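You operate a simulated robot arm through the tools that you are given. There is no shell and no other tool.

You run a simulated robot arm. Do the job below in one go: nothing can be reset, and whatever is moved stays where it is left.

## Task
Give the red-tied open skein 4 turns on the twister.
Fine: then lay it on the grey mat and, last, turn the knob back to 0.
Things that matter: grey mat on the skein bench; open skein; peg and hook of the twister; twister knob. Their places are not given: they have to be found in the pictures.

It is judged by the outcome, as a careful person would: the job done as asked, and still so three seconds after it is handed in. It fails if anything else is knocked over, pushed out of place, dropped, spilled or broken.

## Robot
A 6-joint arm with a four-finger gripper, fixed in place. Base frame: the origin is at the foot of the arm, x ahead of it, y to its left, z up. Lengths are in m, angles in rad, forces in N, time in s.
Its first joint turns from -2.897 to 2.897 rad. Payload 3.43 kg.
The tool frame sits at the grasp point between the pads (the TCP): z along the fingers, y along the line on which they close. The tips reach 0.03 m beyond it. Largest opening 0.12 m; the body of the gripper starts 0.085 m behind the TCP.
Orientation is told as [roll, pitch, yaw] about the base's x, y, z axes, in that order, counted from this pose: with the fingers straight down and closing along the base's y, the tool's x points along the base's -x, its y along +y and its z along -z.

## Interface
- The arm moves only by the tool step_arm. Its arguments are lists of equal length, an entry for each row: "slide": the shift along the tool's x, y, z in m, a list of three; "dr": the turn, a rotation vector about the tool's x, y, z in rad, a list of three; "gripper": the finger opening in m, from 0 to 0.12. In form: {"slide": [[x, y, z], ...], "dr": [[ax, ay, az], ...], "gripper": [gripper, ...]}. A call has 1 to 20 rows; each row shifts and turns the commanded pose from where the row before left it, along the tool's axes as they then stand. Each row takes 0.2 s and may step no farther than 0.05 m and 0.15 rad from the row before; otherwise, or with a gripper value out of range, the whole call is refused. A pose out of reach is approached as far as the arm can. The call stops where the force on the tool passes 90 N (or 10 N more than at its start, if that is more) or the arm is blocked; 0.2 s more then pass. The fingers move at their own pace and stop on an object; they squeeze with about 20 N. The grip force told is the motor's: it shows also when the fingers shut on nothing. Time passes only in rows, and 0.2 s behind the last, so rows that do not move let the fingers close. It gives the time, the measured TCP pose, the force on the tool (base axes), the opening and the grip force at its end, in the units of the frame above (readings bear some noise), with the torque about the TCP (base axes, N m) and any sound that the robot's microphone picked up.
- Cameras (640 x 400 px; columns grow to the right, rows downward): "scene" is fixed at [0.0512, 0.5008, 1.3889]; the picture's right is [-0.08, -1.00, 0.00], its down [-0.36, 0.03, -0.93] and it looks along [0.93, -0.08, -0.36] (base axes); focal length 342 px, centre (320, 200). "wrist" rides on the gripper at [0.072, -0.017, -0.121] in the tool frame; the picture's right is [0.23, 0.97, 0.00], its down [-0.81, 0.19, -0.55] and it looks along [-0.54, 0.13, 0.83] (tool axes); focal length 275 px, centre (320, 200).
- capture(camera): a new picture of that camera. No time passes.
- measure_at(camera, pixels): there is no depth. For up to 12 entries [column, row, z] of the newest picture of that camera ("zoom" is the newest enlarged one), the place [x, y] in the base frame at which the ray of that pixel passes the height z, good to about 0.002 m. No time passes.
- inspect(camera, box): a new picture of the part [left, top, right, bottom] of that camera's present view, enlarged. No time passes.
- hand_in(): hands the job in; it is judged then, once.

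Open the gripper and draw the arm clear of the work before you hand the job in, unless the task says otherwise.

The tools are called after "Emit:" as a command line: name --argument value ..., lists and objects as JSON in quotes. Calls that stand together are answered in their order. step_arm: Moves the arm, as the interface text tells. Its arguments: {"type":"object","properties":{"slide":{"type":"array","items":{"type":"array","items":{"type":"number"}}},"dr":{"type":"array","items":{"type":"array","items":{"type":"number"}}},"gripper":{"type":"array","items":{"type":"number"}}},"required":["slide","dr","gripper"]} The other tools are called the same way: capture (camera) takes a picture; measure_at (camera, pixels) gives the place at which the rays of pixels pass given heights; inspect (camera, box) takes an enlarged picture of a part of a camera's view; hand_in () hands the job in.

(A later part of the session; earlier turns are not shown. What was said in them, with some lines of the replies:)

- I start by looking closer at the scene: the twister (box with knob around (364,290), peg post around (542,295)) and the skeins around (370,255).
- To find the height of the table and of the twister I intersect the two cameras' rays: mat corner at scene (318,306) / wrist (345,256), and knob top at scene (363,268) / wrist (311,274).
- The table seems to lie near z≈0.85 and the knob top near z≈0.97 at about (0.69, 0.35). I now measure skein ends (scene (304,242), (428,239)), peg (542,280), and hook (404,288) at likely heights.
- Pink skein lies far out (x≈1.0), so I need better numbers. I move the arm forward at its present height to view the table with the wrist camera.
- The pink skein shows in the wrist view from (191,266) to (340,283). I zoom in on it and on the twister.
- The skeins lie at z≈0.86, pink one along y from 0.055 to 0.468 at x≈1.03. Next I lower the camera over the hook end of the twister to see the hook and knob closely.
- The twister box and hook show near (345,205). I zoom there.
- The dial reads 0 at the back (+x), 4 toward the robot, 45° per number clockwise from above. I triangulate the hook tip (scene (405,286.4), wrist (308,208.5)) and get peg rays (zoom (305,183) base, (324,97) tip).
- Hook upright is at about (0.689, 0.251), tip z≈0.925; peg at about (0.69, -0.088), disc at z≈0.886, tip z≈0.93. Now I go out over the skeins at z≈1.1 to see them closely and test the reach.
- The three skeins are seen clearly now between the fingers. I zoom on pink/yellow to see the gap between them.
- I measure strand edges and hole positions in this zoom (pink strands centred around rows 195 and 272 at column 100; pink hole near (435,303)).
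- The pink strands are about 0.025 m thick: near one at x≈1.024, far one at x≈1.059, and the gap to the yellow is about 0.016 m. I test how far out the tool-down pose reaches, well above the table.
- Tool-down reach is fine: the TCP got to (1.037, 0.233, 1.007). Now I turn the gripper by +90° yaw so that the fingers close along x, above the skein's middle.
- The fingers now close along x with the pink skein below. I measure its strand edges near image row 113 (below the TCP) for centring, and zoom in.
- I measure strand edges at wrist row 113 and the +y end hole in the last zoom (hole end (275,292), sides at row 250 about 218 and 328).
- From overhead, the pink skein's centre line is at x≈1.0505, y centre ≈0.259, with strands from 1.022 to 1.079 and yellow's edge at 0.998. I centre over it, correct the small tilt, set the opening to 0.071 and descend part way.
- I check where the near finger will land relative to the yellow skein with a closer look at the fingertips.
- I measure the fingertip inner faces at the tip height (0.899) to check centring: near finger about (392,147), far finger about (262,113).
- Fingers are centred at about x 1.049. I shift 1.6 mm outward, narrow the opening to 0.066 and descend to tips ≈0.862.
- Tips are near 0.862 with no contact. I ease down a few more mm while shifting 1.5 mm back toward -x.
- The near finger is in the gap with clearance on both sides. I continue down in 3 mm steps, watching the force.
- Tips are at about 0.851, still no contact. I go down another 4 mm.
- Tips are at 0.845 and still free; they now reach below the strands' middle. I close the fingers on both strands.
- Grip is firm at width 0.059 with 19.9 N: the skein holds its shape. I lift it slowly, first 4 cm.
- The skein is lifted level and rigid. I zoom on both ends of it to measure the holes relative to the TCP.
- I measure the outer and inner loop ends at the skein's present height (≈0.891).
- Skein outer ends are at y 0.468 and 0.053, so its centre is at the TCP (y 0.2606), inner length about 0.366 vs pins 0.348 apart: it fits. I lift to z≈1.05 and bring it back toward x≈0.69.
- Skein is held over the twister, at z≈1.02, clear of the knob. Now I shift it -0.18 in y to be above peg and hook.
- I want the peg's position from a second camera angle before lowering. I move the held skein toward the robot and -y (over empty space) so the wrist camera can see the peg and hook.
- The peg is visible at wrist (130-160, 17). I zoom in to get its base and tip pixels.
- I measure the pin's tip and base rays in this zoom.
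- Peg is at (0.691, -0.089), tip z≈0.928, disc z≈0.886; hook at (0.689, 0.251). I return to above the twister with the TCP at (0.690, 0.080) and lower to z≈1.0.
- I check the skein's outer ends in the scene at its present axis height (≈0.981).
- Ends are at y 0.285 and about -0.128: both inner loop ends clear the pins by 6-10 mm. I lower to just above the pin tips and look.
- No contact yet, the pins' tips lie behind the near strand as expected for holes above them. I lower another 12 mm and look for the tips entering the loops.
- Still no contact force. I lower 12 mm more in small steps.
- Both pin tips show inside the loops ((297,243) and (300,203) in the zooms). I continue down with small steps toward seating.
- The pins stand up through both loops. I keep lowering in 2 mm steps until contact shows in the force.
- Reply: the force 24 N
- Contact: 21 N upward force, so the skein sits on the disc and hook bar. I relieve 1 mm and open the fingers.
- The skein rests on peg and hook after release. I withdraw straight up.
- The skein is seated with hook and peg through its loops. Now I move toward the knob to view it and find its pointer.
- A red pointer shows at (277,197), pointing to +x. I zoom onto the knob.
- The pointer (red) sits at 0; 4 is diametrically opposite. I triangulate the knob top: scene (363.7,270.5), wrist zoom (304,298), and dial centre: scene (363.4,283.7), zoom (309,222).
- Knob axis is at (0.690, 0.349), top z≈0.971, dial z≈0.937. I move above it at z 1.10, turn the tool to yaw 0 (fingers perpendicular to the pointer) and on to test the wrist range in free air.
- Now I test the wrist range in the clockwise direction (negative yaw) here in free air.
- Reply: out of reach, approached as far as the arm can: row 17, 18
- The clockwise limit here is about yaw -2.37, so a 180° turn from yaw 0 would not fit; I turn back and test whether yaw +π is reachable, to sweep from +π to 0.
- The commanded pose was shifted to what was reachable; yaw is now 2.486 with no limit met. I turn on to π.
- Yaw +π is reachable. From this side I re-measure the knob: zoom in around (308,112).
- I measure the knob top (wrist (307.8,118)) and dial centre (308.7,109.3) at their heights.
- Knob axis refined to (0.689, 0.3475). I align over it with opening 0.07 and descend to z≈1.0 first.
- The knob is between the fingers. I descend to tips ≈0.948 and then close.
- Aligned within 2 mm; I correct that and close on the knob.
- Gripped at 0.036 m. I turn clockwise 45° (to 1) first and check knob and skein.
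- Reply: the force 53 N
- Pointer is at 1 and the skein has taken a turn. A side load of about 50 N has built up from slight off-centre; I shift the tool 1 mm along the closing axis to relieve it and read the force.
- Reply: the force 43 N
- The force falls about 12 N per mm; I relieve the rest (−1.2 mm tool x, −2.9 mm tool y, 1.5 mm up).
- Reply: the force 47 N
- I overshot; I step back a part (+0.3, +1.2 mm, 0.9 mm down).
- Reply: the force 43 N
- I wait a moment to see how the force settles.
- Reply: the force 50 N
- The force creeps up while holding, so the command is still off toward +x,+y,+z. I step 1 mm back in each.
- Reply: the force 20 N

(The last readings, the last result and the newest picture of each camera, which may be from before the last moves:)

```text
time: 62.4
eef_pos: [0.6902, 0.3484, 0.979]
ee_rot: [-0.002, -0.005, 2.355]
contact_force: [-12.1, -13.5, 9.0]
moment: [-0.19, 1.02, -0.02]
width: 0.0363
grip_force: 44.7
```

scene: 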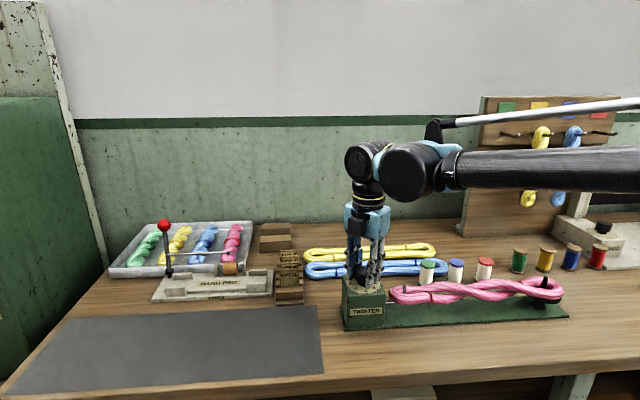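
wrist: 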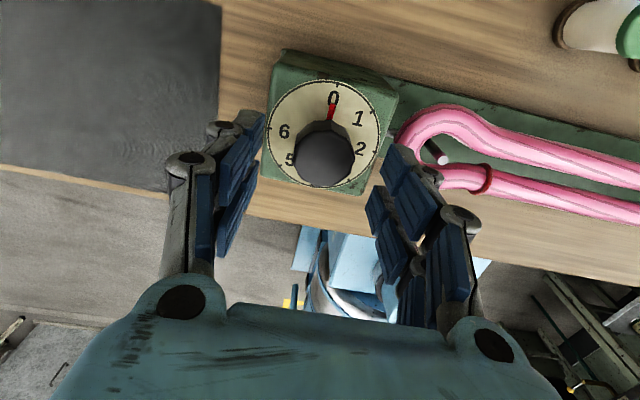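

Much better. I trim 0.7 mm more and turn another 45° (to 2).

Emit:
step_arm --slide '[[0, 0.0006, -0.0002], [0, 0, 0], [0, 0, 0], [0, 0, 0], [0, 0, 0], [0, 0, 0], [0, 0, 0]]' --dr '[[0, 0, 0], [0, 0, 0.131], [0, 0, 0.131], [0, 0, 0.131], [0, 0, 0.131], [0, 0, 0.131], [0, 0, 0.131]]' --gripper '[0.02, 0.02, 0.02, 0.02, 0.02, 0.02, 0.02]'

Emit:
inspect --camera "wrist" --box '[230, 80, 430, 210]'

Emit:
inspect --camera "scene" --box '[330, 230, 590, 340]'

```text
time: 64.0
eef_pos: [0.6901, 0.3487, 0.9784]
ee_rot: [-0.001, -0.004, 1.565]
contact_force: [28.3, 17.5, 36.4]
moment: [0.56, -0.92, 0.0]
width: 0.0362
grip_force: 44.9
```

```text
3.08 times, centred on (330, 145) of wrist
```

zoom: 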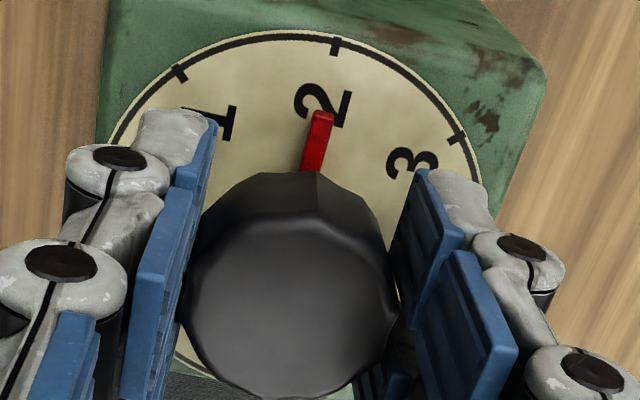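

```text
2.46 times, centred on (460, 285) of scene
```

zoom: 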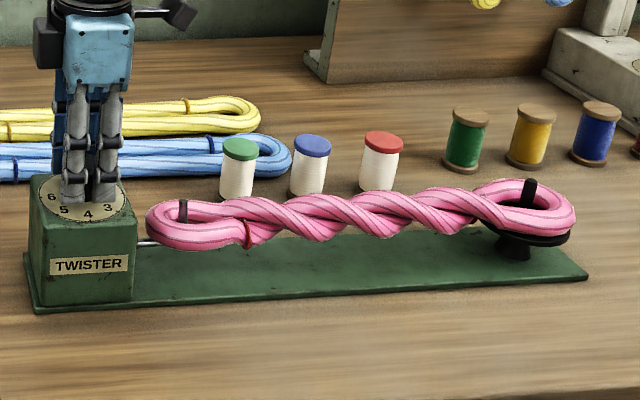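

At 2 now, skein twisted two turns. I relieve the load (+1.0 mm x, +0.6 mm y, 0.7 mm up) and turn on 22°, then read.

Emit:
step_arm --slide '[[-0.0006, -0.001, -0.0007], [0, 0, 0], [0, 0, 0], [0, 0, 0], [0, 0, 0]]' --dr '[[0, 0, 0], [0, 0, 0.131], [0, 0, 0.131], [0, 0, 0.131], [0, 0, 0]]' --gripper '[0.02, 0.02, 0.02, 0.02, 0.02]'

```text
time: 65.2
eef_pos: [0.6891, 0.3472, 0.9789]
ee_rot: [0.001, -0.002, 1.171]
contact_force: [12.0, -2.3, 4.5]
moment: [0.26, -0.68, 0.04]
width: 0.0362
grip_force: 45.2
```

Forces are small now. I turn the remaining 22° to 3.

Emit:
step_arm --slide '[[0, 0, 0], [0, 0, 0], [0, 0, 0], [0, 0, 0]]' --dr '[[0, 0, 0.131], [0, 0, 0.131], [0, 0, 0.131], [0, 0, 0]]' --gripper '[0.02, 0.02, 0.02, 0.02]'

```text
time: 66.2
eef_pos: [0.6905, 0.3485, 0.9788]
ee_rot: [0.005, -0.002, 0.781]
contact_force: [-0.9, -3.6, -14.1]
moment: [0.49, -0.56, 0.05]
width: 0.036
grip_force: 45.2
```

Now the last 45° to 4.

Emit:
step_arm --slide '[[0, 0, 0.0002], [0, 0, 0], [0, 0, 0], [0, 0, 0], [0, 0, 0], [0, 0, 0], [0, 0, 0]]' --dr '[[0, 0, 0.1304], [0, 0, 0.1304], [0, 0, 0.1304], [0, 0, 0.1304], [0, 0, 0.1304], [0, 0, 0.1304], [0, 0, 0]]' --gripper '[0.02, 0.02, 0.02, 0.02, 0.02, 0.02, 0.02]'

Emit:
inspect --camera "wrist" --box '[230, 80, 430, 210]'

Emit:
inspect --camera "scene" --box '[330, 230, 590, 340]'

```text
time: 67.8
eef_pos: [0.6897, 0.348, 0.9786]
ee_rot: [0.006, 0.003, -0.002]
contact_force: [5.7, -3.3, -3.9]
moment: [-0.08, -1.0, 0.02]
width: 0.0362
grip_force: 44.9
```

```text
3.08 times, centred on (330, 145) of wrist
```

zoom: 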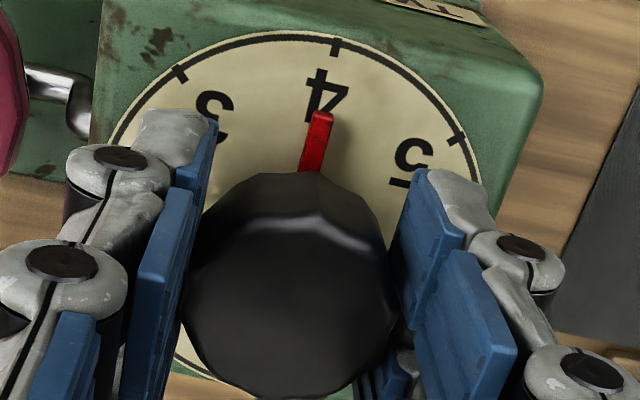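

```text
2.46 times, centred on (460, 285) of scene
```

zoom: 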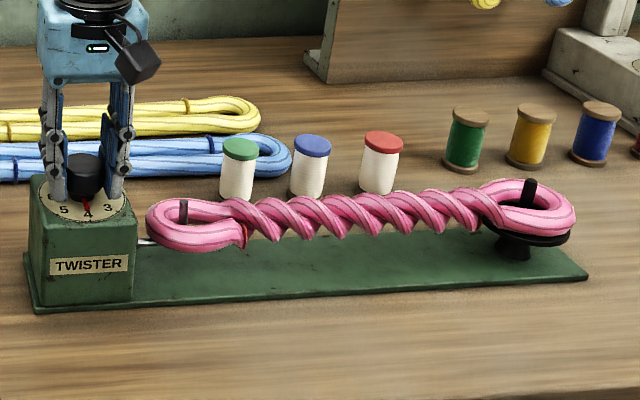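

The pointer is at 4 and the skein shows four turns. I open the fingers and rise.

Emit:
step_arm --slide '[[0, 0, 0], [0, 0, 0], [0, 0, 0], [0, 0, -0.01], [0, 0, -0.03], [0, 0, -0.04], [0, 0, -0.04], [0, 0, 0]]' --dr '[[0, 0, 0], [0, 0, 0], [0, 0, 0], [0, 0, 0], [0, 0, 0], [0, 0, 0], [0, 0, 0], [0, 0, 0]]' --gripper '[0.05, 0.07, 0.07, 0.07, 0.07, 0.07, 0.07, 0.07]'

Emit:
capture --camera "scene"

Emit:
capture --camera "wrist"

Emit:
inspect --camera "scene" --box '[330, 250, 460, 340]'

```text
time: 69.6
eef_pos: [0.6894, 0.347, 1.0993]
ee_rot: [0.006, 0.002, -0.001]
contact_force: [0.2, 0.0, -0.3]
moment: [0.0, 0.02, 0.03]
width: 0.07
grip_force: 0.0
```

```text
taken
```

scene: 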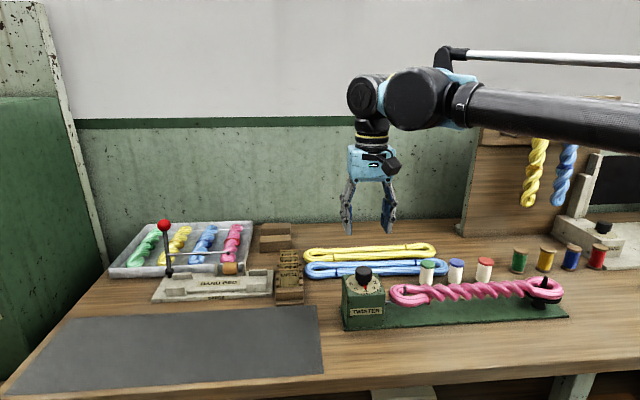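

```text
taken
```

wrist: 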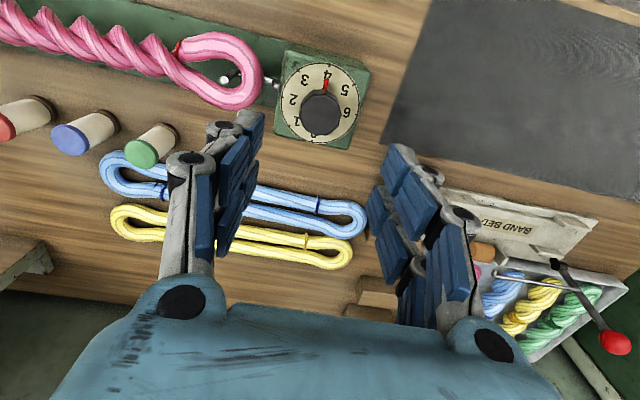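

```text
4.44 times, centred on (395, 295) of scene
```

zoom: 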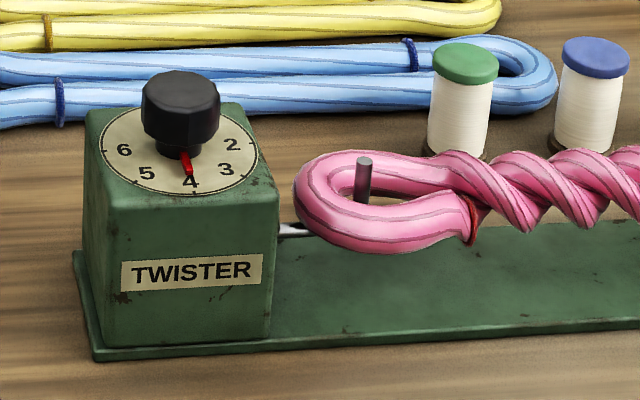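

Knob stays at 4, skein stays on the hooks. Now I go back over the skein's middle (y≈0.079) and turn to yaw +90°.

Emit:
step_arm --slide '[[0, -0.038, 0], [0, -0.038, 0], [0, -0.038, 0], [0, -0.038, 0], [0, -0.038, 0], [0, -0.038, 0], [0, -0.04, 0], [0, 0, 0], [0, 0, 0], [0, 0, 0], [0, 0, 0], [0, 0, 0], [0, 0, 0], [0, 0, 0], [0, 0, 0], [0, 0, 0], [0, 0, 0], [0, 0, 0], [0, 0, 0], [0, 0, 0]]' --dr '[[0, 0, 0], [0, 0, 0], [0, 0, 0], [0, 0, 0], [0, 0, 0], [0, 0, 0], [0, 0, 0], [0, 0, -0.1428], [0, 0, -0.1428], [0, 0, -0.1428], [0, 0, -0.1428], [0, 0, -0.1428], [0, 0, -0.1428], [0, 0, -0.1428], [0, 0, -0.1428], [0, 0, -0.1428], [0, 0, -0.1428], [0, 0, -0.1428], [0, 0, 0], [0, 0, 0]]' --gripper '[0.08, 0.08, 0.08, 0.08, 0.08, 0.08, 0.08, 0.08, 0.08, 0.08, 0.08, 0.08, 0.08, 0.08, 0.08, 0.08, 0.08, 0.08, 0.08, 0.08]'

Emit:
capture --camera "wrist"

Emit:
inspect --camera "wrist" --box '[250, 40, 410, 140]'

Emit:
inspect --camera "scene" --box '[380, 240, 600, 340]'

```text
time: 73.8
eef_pos: [0.6897, 0.079, 1.0971]
ee_rot: [0.002, -0.005, 1.57]
contact_force: [0.3, 0.5, 0.0]
moment: [-0.01, 0.01, 0.04]
width: 0.0801
grip_force: 0.1
```

```text
taken
```

wrist: 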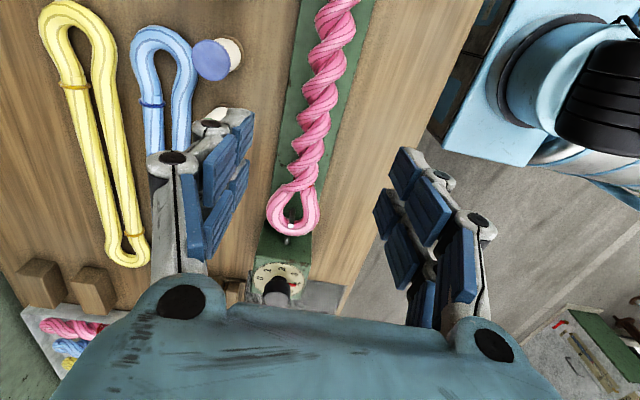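

```text
4.00 times, centred on (330, 90) of wrist
```

zoom: 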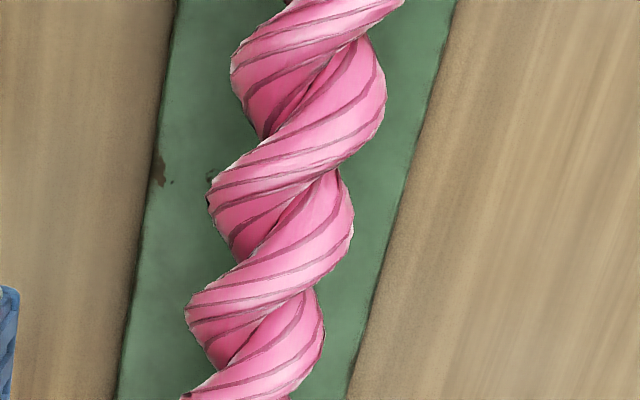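

```text
2.91 times, centred on (490, 290) of scene
```

zoom: 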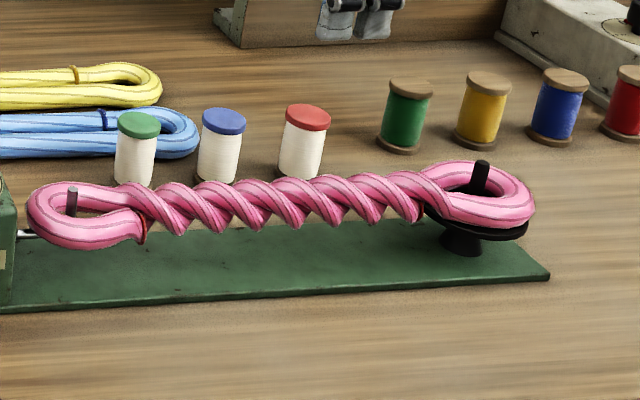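

The twisted rope is about 0.045 wide around x≈0.69. I descend over its middle with opening 0.08 to tips ≈0.883.

Emit:
step_arm --slide '[[0, 0, 0.04], [0, 0, 0.04], [0, 0, 0.04], [0, 0, 0.03], [0, 0, 0.02], [0, 0, 0.014], [0, 0, 0]]' --dr '[[0, 0, 0], [0, 0, 0], [0, 0, 0], [0, 0, 0], [0, 0, 0], [0, 0, 0], [0, 0, 0]]' --gripper '[0.08, 0.08, 0.08, 0.08, 0.08, 0.08, 0.08]'

Emit:
capture --camera "wrist"

Emit:
inspect --camera "scene" --box '[380, 230, 600, 340]'

```text
time: 75.4
eef_pos: [0.6894, 0.0797, 0.9127]
ee_rot: [0.001, -0.005, 1.569]
contact_force: [-0.3, 0.2, 0.0]
moment: [0.0, -0.02, 0.0]
width: 0.0798
grip_force: 0.0
```

```text
taken
```

wrist: 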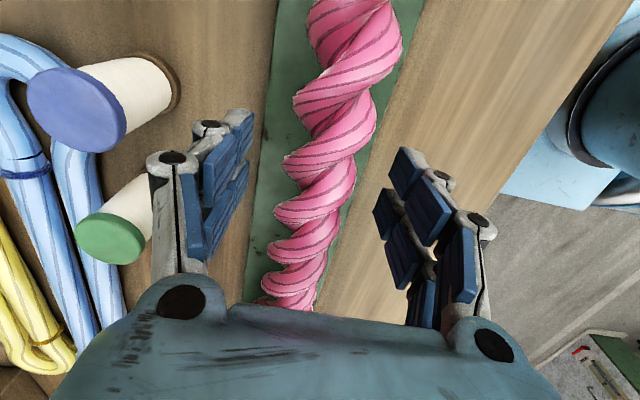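

```text
2.91 times, centred on (490, 285) of scene
```

zoom: 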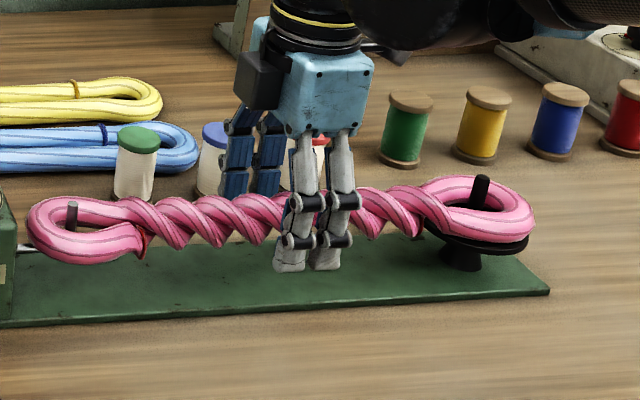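

The rope lies between the fingers. I close on it.

Emit:
step_arm --slide '[[0, 0, 0], [0, 0, 0], [0, 0, 0], [0, 0, 0], [0, 0, 0]]' --dr '[[0, 0, 0], [0, 0, 0], [0, 0, 0], [0, 0, 0], [0, 0, 0]]' --gripper '[0.06, 0.045, 0.03, 0.02, 0.02]'

Emit:
capture --camera "wrist"

Emit:
inspect --camera "scene" --box '[380, 230, 600, 340]'

```text
time: 76.6
eef_pos: [0.689, 0.0793, 0.9132]
ee_rot: [0.002, -0.004, 1.569]
contact_force: [0.3, -0.4, 1.9]
moment: [-0.01, -0.02, 0.04]
width: 0.0409
grip_force: 20.2
```

```text
taken
```

wrist: 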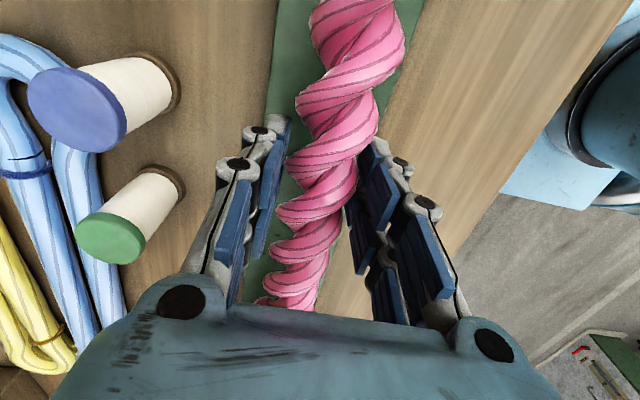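

```text
2.91 times, centred on (490, 285) of scene
```

zoom: 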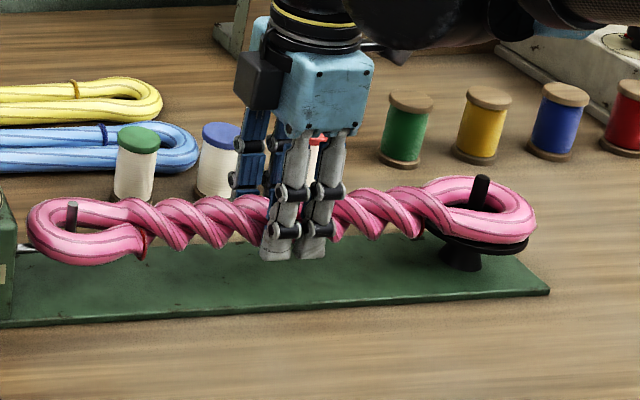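

Held at 0.041 with 20 N. I lift it straight up off the pins, slowly at first.

Emit:
step_arm --slide '[[0, 0, -0.006], [0, 0, -0.008], [0, 0, -0.01], [0, 0, 0]]' --dr '[[0, 0, 0], [0, 0, 0], [0, 0, 0], [0, 0, 0]]' --gripper '[0.02, 0.02, 0.02, 0.02]'

Emit:
inspect --camera "scene" --box '[380, 230, 600, 340]'

```text
time: 77.6
eef_pos: [0.6894, 0.0816, 0.9381]
ee_rot: [0.004, -0.006, 1.57]
contact_force: [-0.3, -1.1, 0.7]
moment: [0.0, 0.01, 0.03]
width: 0.0411
grip_force: 19.7
```

```text
2.91 times, centred on (490, 285) of scene
```

zoom: 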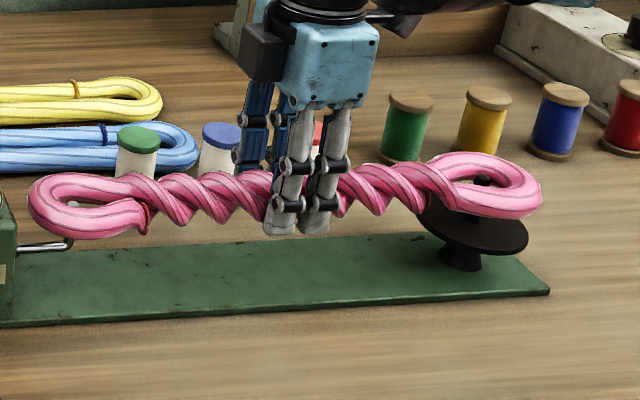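

It comes off level. I lift on to z≈1.07.

Emit:
step_arm --slide '[[0, 0, -0.012], [0, 0, -0.02], [0, 0, -0.03], [0, 0, -0.035], [0, 0, -0.035], [0, 0, 0]]' --dr '[[0, 0, 0], [0, 0, 0], [0, 0, 0], [0, 0, 0], [0, 0, 0], [0, 0, 0]]' --gripper '[0.02, 0.02, 0.02, 0.02, 0.02, 0.02]'

Emit:
capture --camera "scene"

```text
time: 79.0
eef_pos: [0.6921, 0.0829, 1.0705]
ee_rot: [0.001, -0.005, 1.569]
contact_force: [-0.6, 0.1, -0.3]
moment: [0.02, -0.01, 0.05]
width: 0.041
grip_force: 20.4
```

```text
taken
```

scene: 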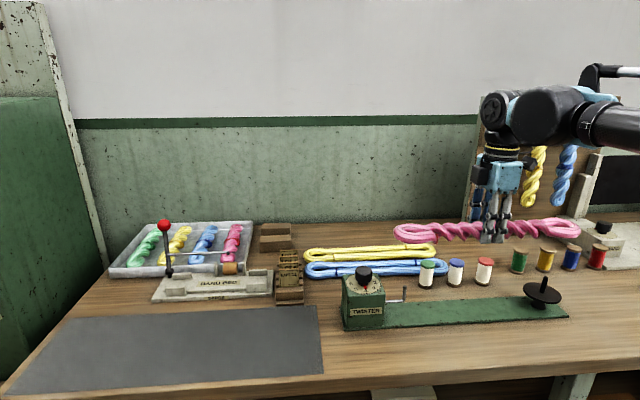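

Skein held level and firmly. I carry it over to the mat (target x≈0.63, y≈0.71), at z≈1.07.

Emit:
step_arm --slide '[[-0.02, 0.02, 0], [-0.03, 0.02, 0], [-0.035, 0.022, 0], [-0.036, 0, 0], [-0.036, 0, 0], [-0.036, 0, 0], [-0.036, 0, 0], [-0.036, 0, 0], [-0.036, 0, 0], [-0.036, 0, 0], [-0.036, 0, 0], [-0.036, 0, 0], [-0.036, 0, 0], [-0.036, 0, 0], [-0.036, 0, 0], [-0.036, 0, 0], [-0.036, 0, 0], [-0.024, 0, 0], [-0.014, 0, 0], [0, 0, 0]]' --dr '[[0, 0, 0], [0, 0, 0], [0, 0, 0], [0, 0, 0], [0, 0, 0], [0, 0, 0], [0, 0, 0], [0, 0, 0], [0, 0, 0], [0, 0, 0], [0, 0, 0], [0, 0, 0], [0, 0, 0], [0, 0, 0], [0, 0, 0], [0, 0, 0], [0, 0, 0], [0, 0, 0], [0, 0, 0], [0, 0, 0]]' --gripper '[0.02, 0.02, 0.02, 0.02, 0.02, 0.02, 0.02, 0.02, 0.02, 0.02, 0.02, 0.02, 0.02, 0.02, 0.02, 0.02, 0.02, 0.02, 0.02, 0.02]'

Emit:
capture --camera "scene"

Emit:
capture --camera "wrist"

```text
time: 83.2
eef_pos: [0.6279, 0.7074, 1.0723]
ee_rot: [0.003, -0.004, 1.57]
contact_force: [0.8, 0.7, -0.1]
moment: [-0.05, 0.0, -0.01]
width: 0.0408
grip_force: 19.8
```

```text
taken
```

scene: 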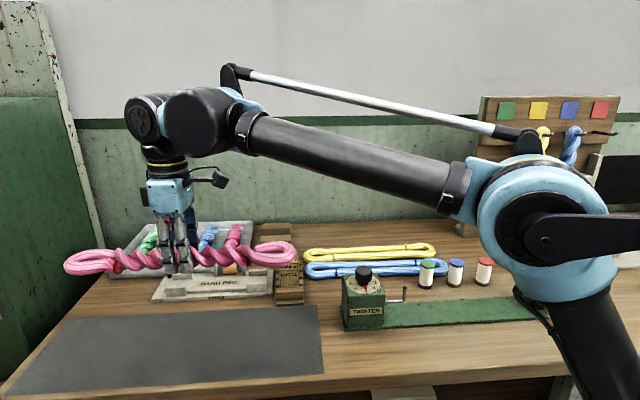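

```text
taken
```

wrist: 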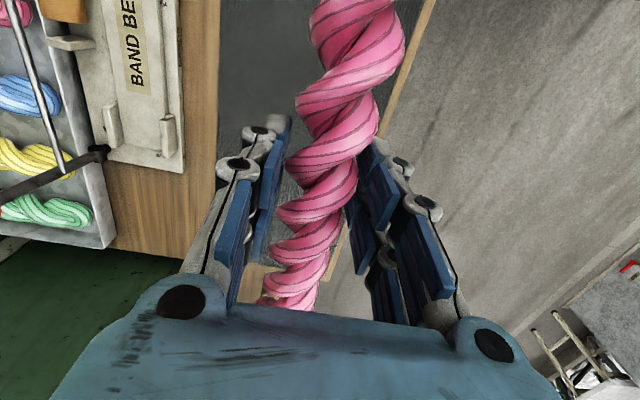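

The skein hangs over the mat. I check the mat's edges in the wrist view (left edge (218,60), right edge (412,60), far end near (270,265)).

Emit:
measure_at --camera "wrist" --pixels '[[218, 60, 0.845], [412, 60, 0.845], [270, 265, 0.845], [348, 240, 0.845], [320, 100, 0.845]]'

Emit:
inspect --camera "scene" --box '[0, 220, 330, 400]'

```text
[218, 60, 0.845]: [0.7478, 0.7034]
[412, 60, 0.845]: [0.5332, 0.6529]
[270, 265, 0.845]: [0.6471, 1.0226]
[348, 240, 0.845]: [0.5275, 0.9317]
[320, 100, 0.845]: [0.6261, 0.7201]
```

```text
1.94 times, centred on (165, 310) of scene
```

zoom: 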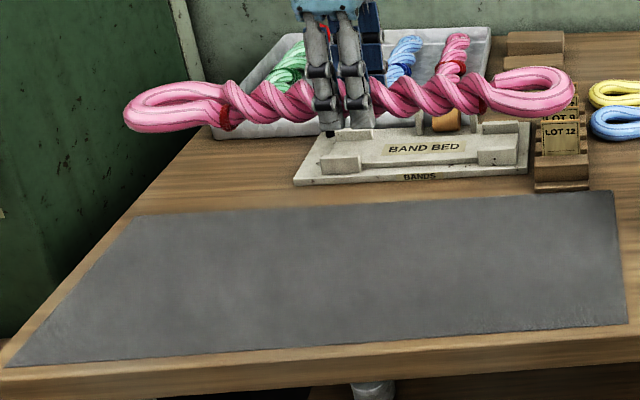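

The mat spans x 0.53–0.745, y 0.45–1.01, so the skein will lie well within it. I lower to z≈0.905.

Emit:
step_arm --slide '[[0, -0.006, 0.02], [0, 0, 0.035], [0, 0, 0.035], [0, 0, 0.035], [0, 0, 0.025], [0, 0, 0.015], [0, 0, 0]]' --dr '[[0, 0, 0], [0, 0, 0], [0, 0, 0], [0, 0, 0], [0, 0, 0], [0, 0, 0], [0, 0, 0]]' --gripper '[0.02, 0.02, 0.02, 0.02, 0.02, 0.02, 0.02]'

Emit:
inspect --camera "scene" --box '[0, 220, 330, 400]'

```text
time: 84.8
eef_pos: [0.6341, 0.7084, 0.9077]
ee_rot: [0.002, -0.005, 1.57]
contact_force: [-0.4, 0.5, -0.9]
moment: [0.03, 0.0, -0.03]
width: 0.0413
grip_force: 19.7
```

```text
1.94 times, centred on (165, 310) of scene
```

zoom: 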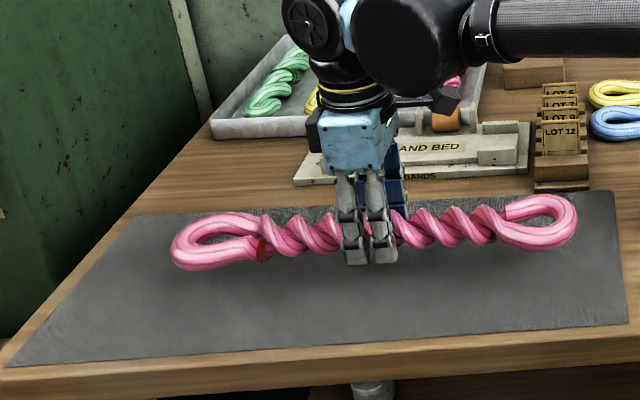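

Still hovering (shadow below). I lower in small steps.

Emit:
step_arm --slide '[[0, 0, 0.006], [0, 0, 0.005], [0, 0, 0.003], [0, 0, 0]]' --dr '[[0, 0, 0], [0, 0, 0], [0, 0, 0], [0, 0, 0]]' --gripper '[0.02, 0.02, 0.02, 0.02]'

```text
time: 85.8
eef_pos: [0.6346, 0.7074, 0.8944]
ee_rot: [0.003, -0.007, 1.57]
contact_force: [-0.4, 0.0, -1.2]
moment: [0.0, 0.0, 0.0]
width: 0.0409
grip_force: 19.9
```

Emit:
step_arm --slide '[[0, 0, 0.003], [0, 0, 0.002], [0, 0, 0]]' --dr '[[0, 0, 0], [0, 0, 0], [0, 0, 0]]' --gripper '[0.02, 0.02, 0.02]'

Emit:
inspect --camera "scene" --box '[80, 290, 310, 370]'

```text
time: 86.6
eef_pos: [0.6346, 0.7082, 0.8888]
ee_rot: [0.002, -0.006, 1.569]
contact_force: [0.0, 0.0, -0.8]
moment: [0.02, -0.02, 0.02]
width: 0.0411
grip_force: 19.9
```

```text
2.78 times, centred on (195, 330) of scene
```

zoom: 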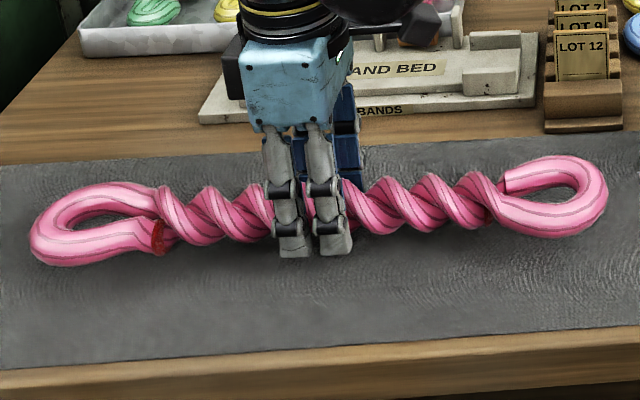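

No contact yet; continuing down 4 mm.

Emit:
step_arm --slide '[[0, 0, 0.002], [0, 0, 0.002], [0, 0, 0]]' --dr '[[0, 0, 0], [0, 0, 0], [0, 0, 0]]' --gripper '[0.02, 0.02, 0.02]'

```text
time: 87.4
eef_pos: [0.6344, 0.7072, 0.8842]
ee_rot: [0.001, -0.003, 1.571]
contact_force: [-0.2, -0.2, -0.8]
moment: [-0.02, -0.01, -0.01]
width: 0.0412
grip_force: 20.2
```

Emit:
step_arm --slide '[[0, 0, 0.002], [0, 0, 0.0015], [0, 0, 0]]' --dr '[[0, 0, 0], [0, 0, 0], [0, 0, 0]]' --gripper '[0.02, 0.02, 0.02]'

Emit:
inspect --camera "scene" --box '[80, 290, 310, 370]'

```text
time: 88.2
eef_pos: [0.6359, 0.7078, 0.8809]
ee_rot: [0.001, -0.006, 1.569]
contact_force: [0.3, 0.4, -1.0]
moment: [-0.02, 0.02, -0.01]
width: 0.041
grip_force: 19.9
```

```text
2.78 times, centred on (195, 330) of scene
```

zoom: 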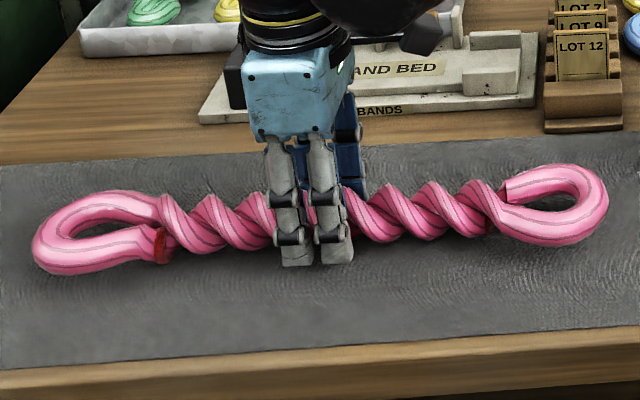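

Still free; tips at 0.851. Further down by 3 mm.

Emit:
step_arm --slide '[[0, 0, 0.0015], [0, 0, 0.0015], [0, 0, 0]]' --dr '[[0, 0, 0], [0, 0, 0], [0, 0, 0]]' --gripper '[0.02, 0.02, 0.02]'

```text
time: 89.0
eef_pos: [0.6353, 0.709, 0.8791]
ee_rot: [0.003, -0.005, 1.57]
contact_force: [-0.2, 0.7, -1.0]
moment: [-0.01, -0.05, 0.01]
width: 0.0409
grip_force: 20.2
```

Emit:
step_arm --slide '[[0, 0, 0.0015], [0, 0, 0.0015], [0, 0, 0]]' --dr '[[0, 0, 0], [0, 0, 0], [0, 0, 0]]' --gripper '[0.02, 0.02, 0.02]'

```text
time: 89.8
eef_pos: [0.6342, 0.7088, 0.8762]
ee_rot: [0.002, -0.006, 1.568]
contact_force: [0.4, 0.1, -0.7]
moment: [-0.02, 0.01, 0.04]
width: 0.0412
grip_force: 19.8
```

Emit:
step_arm --slide '[[0, 0, 0.001], [0, 0, 0.001], [0, 0, 0]]' --dr '[[0, 0, 0], [0, 0, 0], [0, 0, 0]]' --gripper '[0.02, 0.02, 0.02]'

Emit:
inspect --camera "scene" --box '[80, 290, 310, 370]'

```text
time: 90.6
eef_pos: [0.6338, 0.7071, 0.8751]
ee_rot: [0.001, -0.006, 1.568]
contact_force: [2.4, 6.8, 23.9]
moment: [0.16, -0.05, 0.03]
width: 0.0409
grip_force: 20.1
```

```text
2.78 times, centred on (195, 330) of scene
```

zoom: 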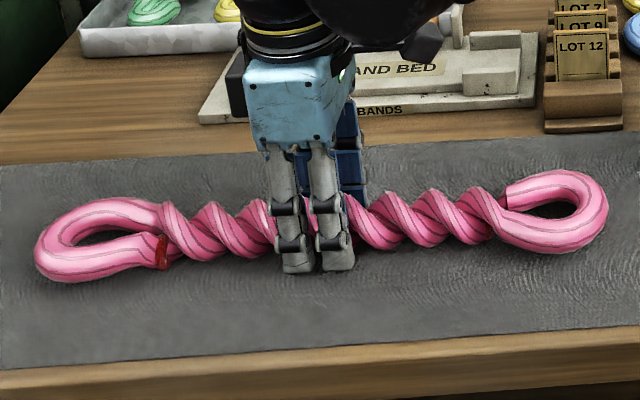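

Contact: 24 N upward, the skein rests on the mat. I relieve slightly and open the fingers.

Emit:
step_arm --slide '[[0, 0, -0.0005], [0, 0, 0], [0, 0, 0], [0, 0, 0]]' --dr '[[0, 0, 0], [0, 0, 0], [0, 0, 0], [0, 0, 0]]' --gripper '[0.03, 0.05, 0.08, 0.08]'

Emit:
inspect --camera "scene" --box '[80, 290, 310, 370]'

```text
time: 91.6
eef_pos: [0.6348, 0.7088, 0.8737]
ee_rot: [0.002, -0.006, 1.568]
contact_force: [0.2, -0.6, -0.2]
moment: [0.01, -0.03, 0.0]
width: 0.0802
grip_force: 0.1
```

```text
2.78 times, centred on (195, 330) of scene
```

zoom: 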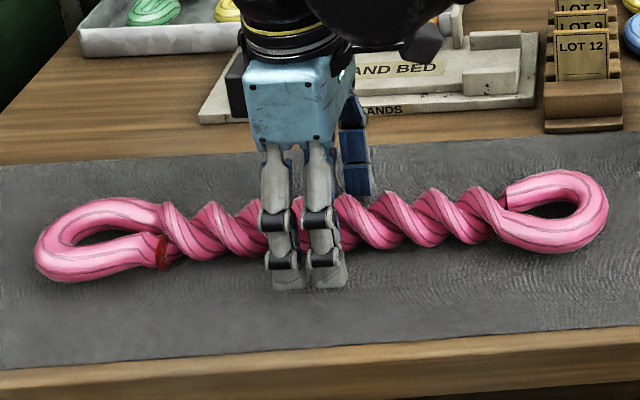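

The skein lies still after release. I rise straight up.

Emit:
step_arm --slide '[[0, 0, -0.01], [0, 0, -0.02], [0, 0, -0.04], [0, 0, -0.045], [0, 0, -0.045], [0, 0, -0.045], [0, 0, -0.02], [0, 0, 0]]' --dr '[[0, 0, 0], [0, 0, 0], [0, 0, 0], [0, 0, 0], [0, 0, 0], [0, 0, 0], [0, 0, 0], [0, 0, 0]]' --gripper '[0.08, 0.08, 0.08, 0.08, 0.08, 0.08, 0.08, 0.08]'

Emit:
capture --camera "scene"

Emit:
capture --camera "wrist"

```text
time: 93.4
eef_pos: [0.634, 0.7095, 1.0977]
ee_rot: [0.002, -0.004, 1.568]
contact_force: [-1.1, 0.0, 0.1]
moment: [0.01, 0.01, 0.02]
width: 0.08
grip_force: 0.1
```

```text
taken
```

scene: 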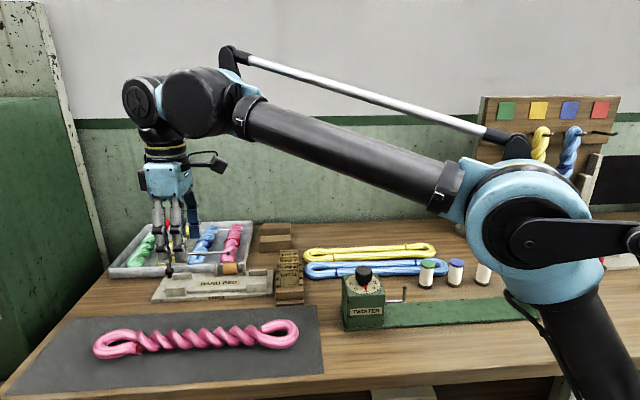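

```text
taken
```

wrist: 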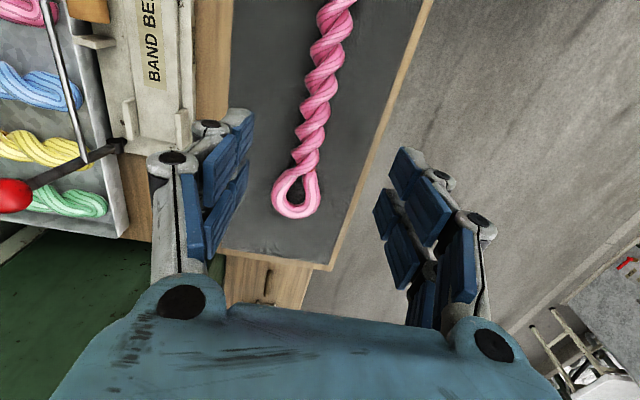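

The twisted skein lies fully on the mat. Now I go back above the knob and turn the tool to yaw 0.

Emit:
step_arm --slide '[[0.02, -0.0055, 0], [0.038, -0.0055, 0], [0.038, -0.0055, 0], [0.038, -0.0055, 0], [0.038, -0.0055, 0], [0.038, -0.0055, 0], [0.038, -0.0055, 0], [0.038, -0.0055, 0], [0.038, -0.0055, 0], [0.0375, -0.0055, 0], [0, 0, 0]]' --dr '[[0, 0, 0], [0, 0, 0], [0, 0, 0], [0, 0, 0], [0, 0, 0], [0, 0, 0], [0, 0, 0], [0, 0, 0], [0, 0, 0], [0, 0, 0], [0, 0, 0]]' --gripper '[0.07, 0.07, 0.07, 0.07, 0.07, 0.07, 0.07, 0.07, 0.07, 0.07, 0.07]'

Emit:
step_arm --slide '[[0, 0, 0], [0, 0, 0], [0, 0, 0], [0, 0, 0], [0, 0, 0], [0, 0, 0], [0, 0, 0], [0, 0, 0], [0, 0, 0], [0, 0, 0], [0, 0, 0], [0, 0, 0], [0, 0, 0]]' --dr '[[0, 0, 0.1428], [0, 0, 0.1428], [0, 0, 0.1428], [0, 0, 0.1428], [0, 0, 0.1428], [0, 0, 0.1428], [0, 0, 0.1428], [0, 0, 0.1428], [0, 0, 0.1428], [0, 0, 0.1428], [0, 0, 0.1428], [0, 0, 0], [0, 0, 0]]' --gripper '[0.07, 0.07, 0.07, 0.07, 0.07, 0.07, 0.07, 0.07, 0.07, 0.07, 0.07, 0.07, 0.07]'

Emit:
capture --camera "wrist"

Emit:
inspect --camera "wrist" --box '[270, 40, 390, 150]'

```text
time: 95.8
eef_pos: [0.6884, 0.3451, 1.0956]
ee_rot: [0.002, -0.005, 1.57]
contact_force: [-0.4, 0.5, -0.4]
moment: [0.03, -0.04, -0.01]
width: 0.0699
grip_force: 0.1
```

```text
time: 98.6
eef_pos: [0.6888, 0.3447, 1.0967]
ee_rot: [0.005, 0.003, -0.002]
contact_force: [0.6, 1.0, -0.4]
moment: [0.0, 0.0, -0.01]
width: 0.0701
grip_force: 0.0
```

```text
taken
```

wrist: 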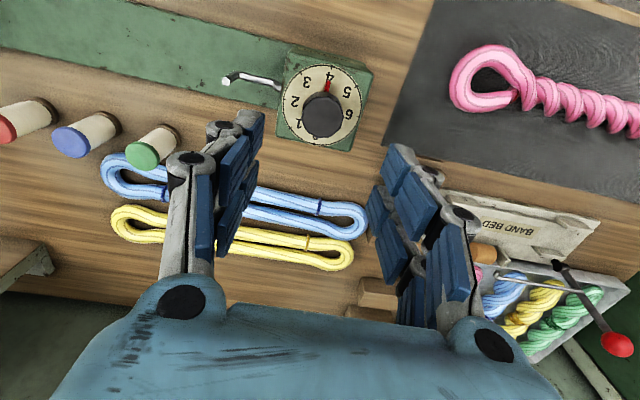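

```text
3.64 times, centred on (330, 95) of wrist
```

zoom: 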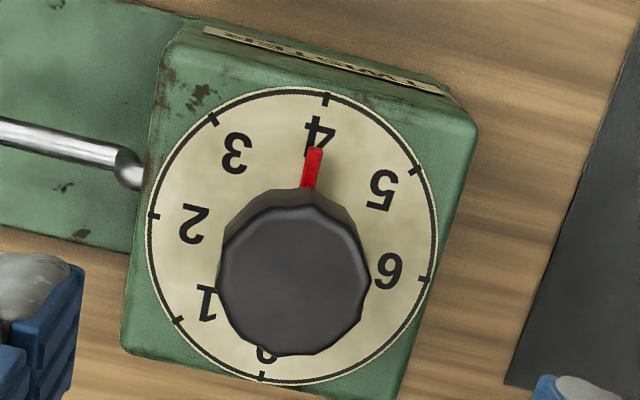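

Pointer still at 4. I centre (+3.3 mm y) and descend to the knob, tips ≈0.949.

Emit:
step_arm --slide '[[-0.0007, 0.0033, 0.03], [0, 0, 0.035], [0, 0, 0.03], [0, 0, 0.015], [0, 0, 0.0075], [0, 0, 0], [0, 0, 0]]' --dr '[[0, 0, 0], [0, 0, 0], [0, 0, 0], [0, 0, 0], [0, 0, 0], [0, 0, 0], [0, 0, 0]]' --gripper '[0.07, 0.07, 0.07, 0.07, 0.07, 0.07, 0.07]'

Emit:
inspect --camera "wrist" --box '[230, 80, 430, 210]'

```text
time: 100.2
eef_pos: [0.6875, 0.3502, 0.9804]
ee_rot: [0.006, 0.001, 0.0]
contact_force: [-0.5, 0.2, 0.9]
moment: [-0.04, 0.01, 0.01]
width: 0.0697
grip_force: 0.1
```

```text
3.08 times, centred on (330, 145) of wrist
```

zoom: 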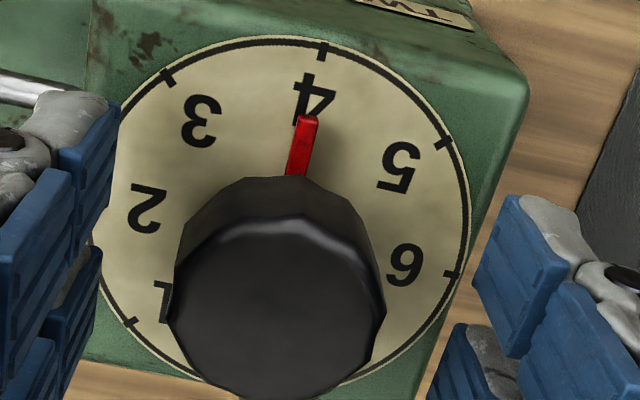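

The knob sits about 2.5 mm left of the finger midpoint (278 vs 297 in zoom). I shift and close.

Emit:
step_arm --slide '[[-0.001, -0.0025, 0.001], [0, 0, 0], [0, 0, 0], [0, 0, 0], [0, 0, 0]]' --dr '[[0, 0, 0], [0, 0, 0], [0, 0, 0], [0, 0, 0], [0, 0, 0]]' --gripper '[0.07, 0.05, 0.035, 0.025, 0.02]'

Emit:
inspect --camera "wrist" --box '[230, 80, 430, 210]'

```text
time: 101.4
eef_pos: [0.6899, 0.3474, 0.9786]
ee_rot: [0.005, 0.0, -0.002]
contact_force: [-0.2, 1.3, -0.5]
moment: [0.06, 0.01, 0.03]
width: 0.0363
grip_force: 44.8
```

```text
3.08 times, centred on (330, 145) of wrist
```

zoom: 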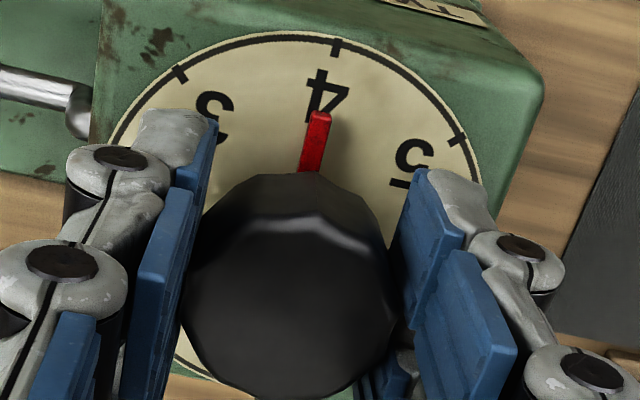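

Gripped with almost no side load. I turn counter-clockwise 45° and read the force.

Emit:
step_arm --slide '[[0, 0, 0], [0, 0, 0], [0, 0, 0], [0, 0, 0], [0, 0, 0], [0, 0, 0]]' --dr '[[0, 0, -0.1309], [0, 0, -0.1309], [0, 0, -0.1309], [0, 0, -0.1309], [0, 0, -0.1309], [0, 0, -0.1309]]' --gripper '[0.02, 0.02, 0.02, 0.02, 0.02, 0.02]'

```text
time: 102.8
eef_pos: [0.6906, 0.3482, 0.9781]
ee_rot: [0.006, -0.002, 0.787]
contact_force: [-9.3, 24.6, -8.3]
moment: [0.59, 0.48, -0.01]
width: 0.036
grip_force: 45.0
```

I trim about 1 mm and turn on to 2.

Emit:
step_arm --slide '[[-0.0004, 0.001, 0.0002], [0, 0, 0], [0, 0, 0], [0, 0, 0], [0, 0, 0], [0, 0, 0], [0, 0, 0]]' --dr '[[0, 0, 0], [0, 0, -0.1309], [0, 0, -0.1309], [0, 0, -0.1309], [0, 0, -0.1309], [0, 0, -0.1309], [0, 0, -0.1309]]' --gripper '[0.02, 0.02, 0.02, 0.02, 0.02, 0.02, 0.02]'

Emit:
inspect --camera "wrist" --box '[230, 80, 430, 210]'

```text
time: 104.4
eef_pos: [0.6911, 0.3477, 0.9792]
ee_rot: [0.002, -0.002, 1.571]
contact_force: [-7.4, 13.4, 1.2]
moment: [-0.48, 0.52, -0.04]
width: 0.036
grip_force: 44.7
```

```text
3.08 times, centred on (330, 145) of wrist
```

zoom: 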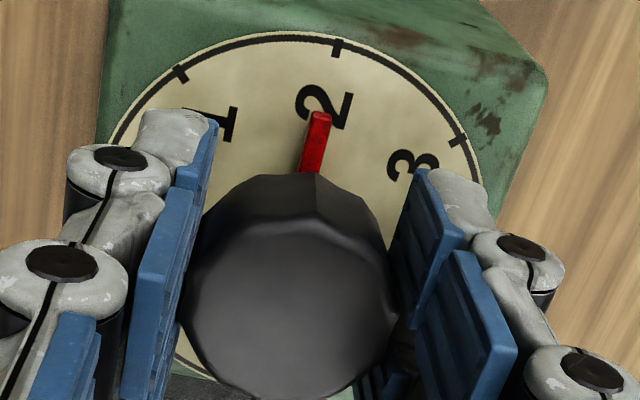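

At 2, forces small. Trim 0.5 mm and turn on to 1.

Emit:
step_arm --slide '[[-0.0005, 0.0003, 0], [0, 0, 0], [0, 0, 0], [0, 0, 0], [0, 0, 0], [0, 0, 0], [0, 0, 0]]' --dr '[[0, 0, 0], [0, 0, -0.1309], [0, 0, -0.1309], [0, 0, -0.1309], [0, 0, -0.1309], [0, 0, -0.1309], [0, 0, -0.1309]]' --gripper '[0.02, 0.02, 0.02, 0.02, 0.02, 0.02, 0.02]'

```text
time: 106.0
eef_pos: [0.6898, 0.3486, 0.9777]
ee_rot: [-0.005, -0.002, 2.356]
contact_force: [5.4, 4.4, 15.9]
moment: [0.38, 0.49, 0.0]
width: 0.0363
grip_force: 44.8
```

Forces remain small. Last 45° to 0.

Emit:
step_arm --slide '[[0, 0, -0.0003], [0, 0, 0], [0, 0, 0], [0, 0, 0], [0, 0, 0], [0, 0, 0], [0, 0, 0]]' --dr '[[0, 0, 0], [0, 0, -0.1309], [0, 0, -0.1309], [0, 0, -0.1309], [0, 0, -0.1309], [0, 0, -0.1309], [0, 0, -0.1309]]' --gripper '[0.02, 0.02, 0.02, 0.02, 0.02, 0.02, 0.02]'

Emit:
capture --camera "wrist"

Emit:
inspect --camera "wrist" --box '[230, 80, 430, 210]'

```text
time: 107.6
eef_pos: [0.6896, 0.3479, 0.9791]
ee_rot: [-0.004, -0.002, -3.141]
contact_force: [5.3, -3.3, -1.5]
moment: [-0.24, 0.42, -0.02]
width: 0.0361
grip_force: 45.0
```

```text
taken
```

wrist: 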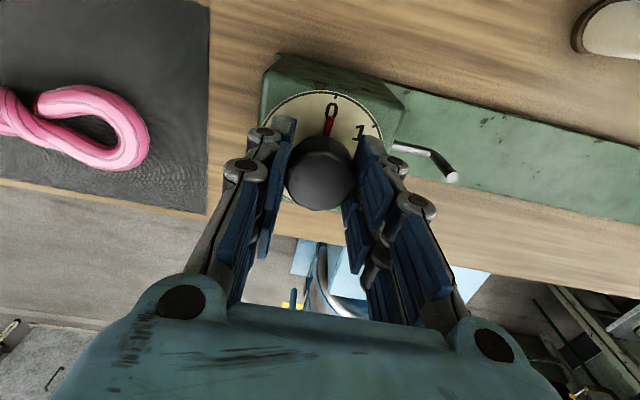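

```text
3.08 times, centred on (330, 145) of wrist
```

zoom: 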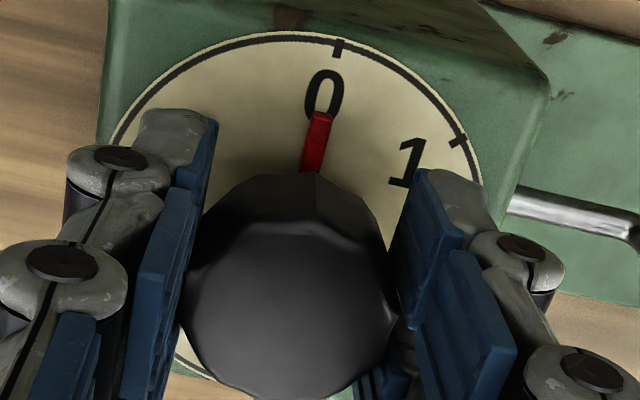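

The pointer is at 0 again. I open the fingers and rise clear.

Emit:
step_arm --slide '[[0, 0, 0], [0, 0, 0], [0, 0, 0], [0, 0, -0.01], [0, 0, -0.03], [0, 0, -0.04], [0, 0, -0.045], [0, 0, -0.045], [0, 0, 0]]' --dr '[[0, 0, 0], [0, 0, 0], [0, 0, 0], [0, 0, 0], [0, 0, 0], [0, 0, 0], [0, 0, 0], [0, 0, 0], [0, 0, 0]]' --gripper '[0.05, 0.07, 0.07, 0.07, 0.07, 0.07, 0.07, 0.07, 0.07]'

Emit:
capture --camera "scene"

Emit:
capture --camera "wrist"

Emit:
inspect --camera "wrist" --box '[260, 50, 360, 150]'

```text
time: 109.6
eef_pos: [0.6895, 0.3472, 1.1469]
ee_rot: [-0.004, -0.002, 3.14]
contact_force: [0.1, -0.6, -0.7]
moment: [-0.01, -0.02, 0.02]
width: 0.0701
grip_force: 0.1
```

```text
taken
```

scene: 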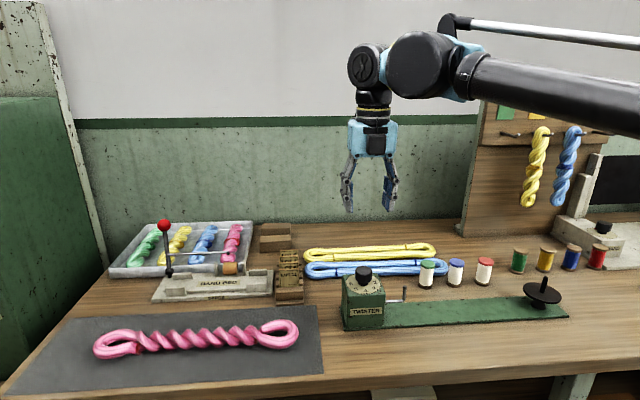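

```text
taken
```

wrist: 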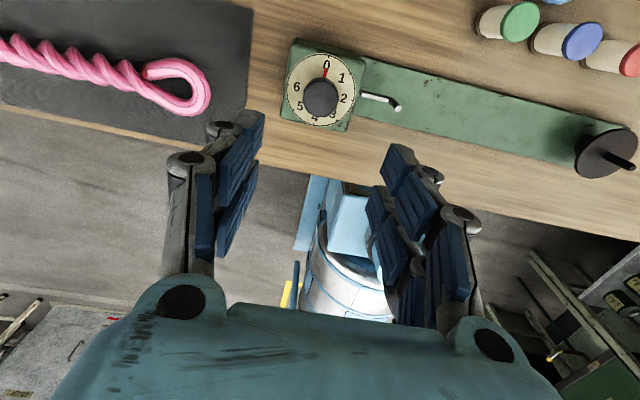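

```text
4.00 times, centred on (310, 100) of wrist
```

zoom: 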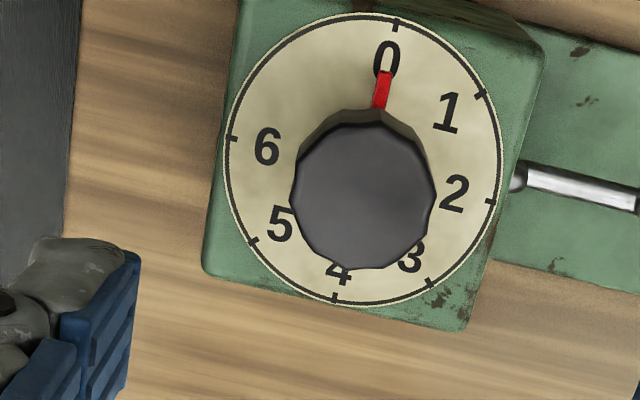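

Knob at 0, skein on the mat, everything else in its place. I draw the arm up and back and open the gripper fully.

Emit:
step_arm --slide '[[0, 0, -0.03], [0, 0, -0.03], [-0.03, 0, -0.02], [-0.03, 0, 0], [-0.03, 0, 0], [0, 0, 0], [0, 0, 0]]' --dr '[[0, 0, 0], [0, 0, 0], [0, 0, 0], [0, 0, 0], [0, 0, 0], [0, 0, 0], [0, 0, 0]]' --gripper '[0.09, 0.12, 0.12, 0.12, 0.12, 0.12, 0.12]'

Emit:
capture --camera "scene"

Emit:
inspect --camera "scene" --box '[0, 220, 330, 400]'

```text
time: 111.2
eef_pos: [0.6019, 0.347, 1.2266]
ee_rot: [-0.005, -0.001, 3.14]
contact_force: [-0.8, 0.3, 0.5]
moment: [0.01, -0.04, 0.02]
width: 0.1202
grip_force: 0.1
```

```text
taken
```

scene: 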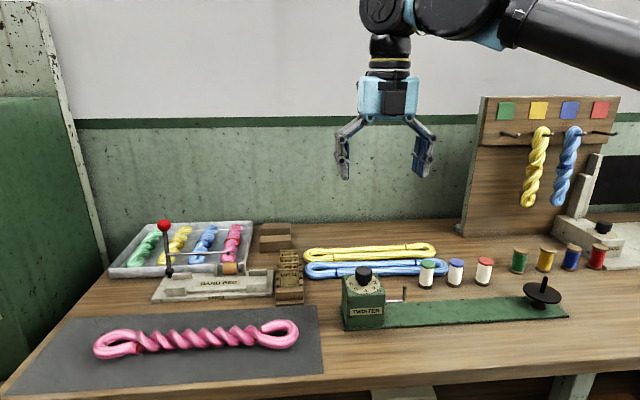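

```text
1.94 times, centred on (165, 310) of scene
```

zoom: 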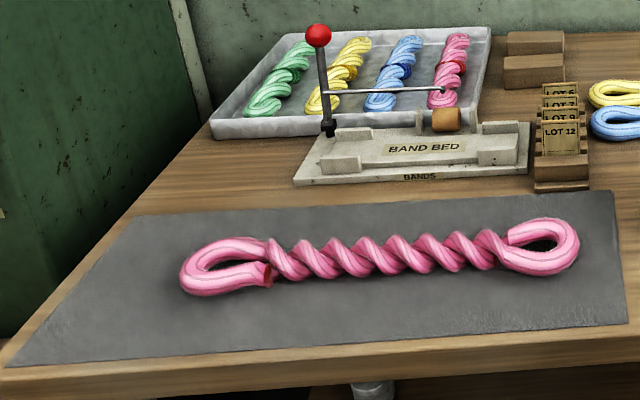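

The twisted skein rests on the mat, the knob is at 0, the arm is clear with its gripper open and nothing else has moved. I hand the job in.

Emit:
hand_in

```text
The job is handed in.
```

The red-tied (pink) skein got its 4 turns on the twister and now lies on the grey mat. The knob is back at 0.

- **Twisting:** I hung the skein over the peg and hook and turned the knob from 0 to 4. I let go with the pointer on 4 and four turns showing in the yarn.
- **Mat:** the twisted skein lies along the mat, well inside its edges. It kept its twist when I released it.
- **Knob:** I turned it back last, and the pointer was on 0 after I released it.
- **Everything else:** the last pictures show nothing else knocked over or moved. The arm is drawn up clear with the gripper open.

On the first turn of the knob the grip was slightly off centre and put a side load of about 50 N on it. I corrected that before going on, and the knob and twister showed no sign of harm.
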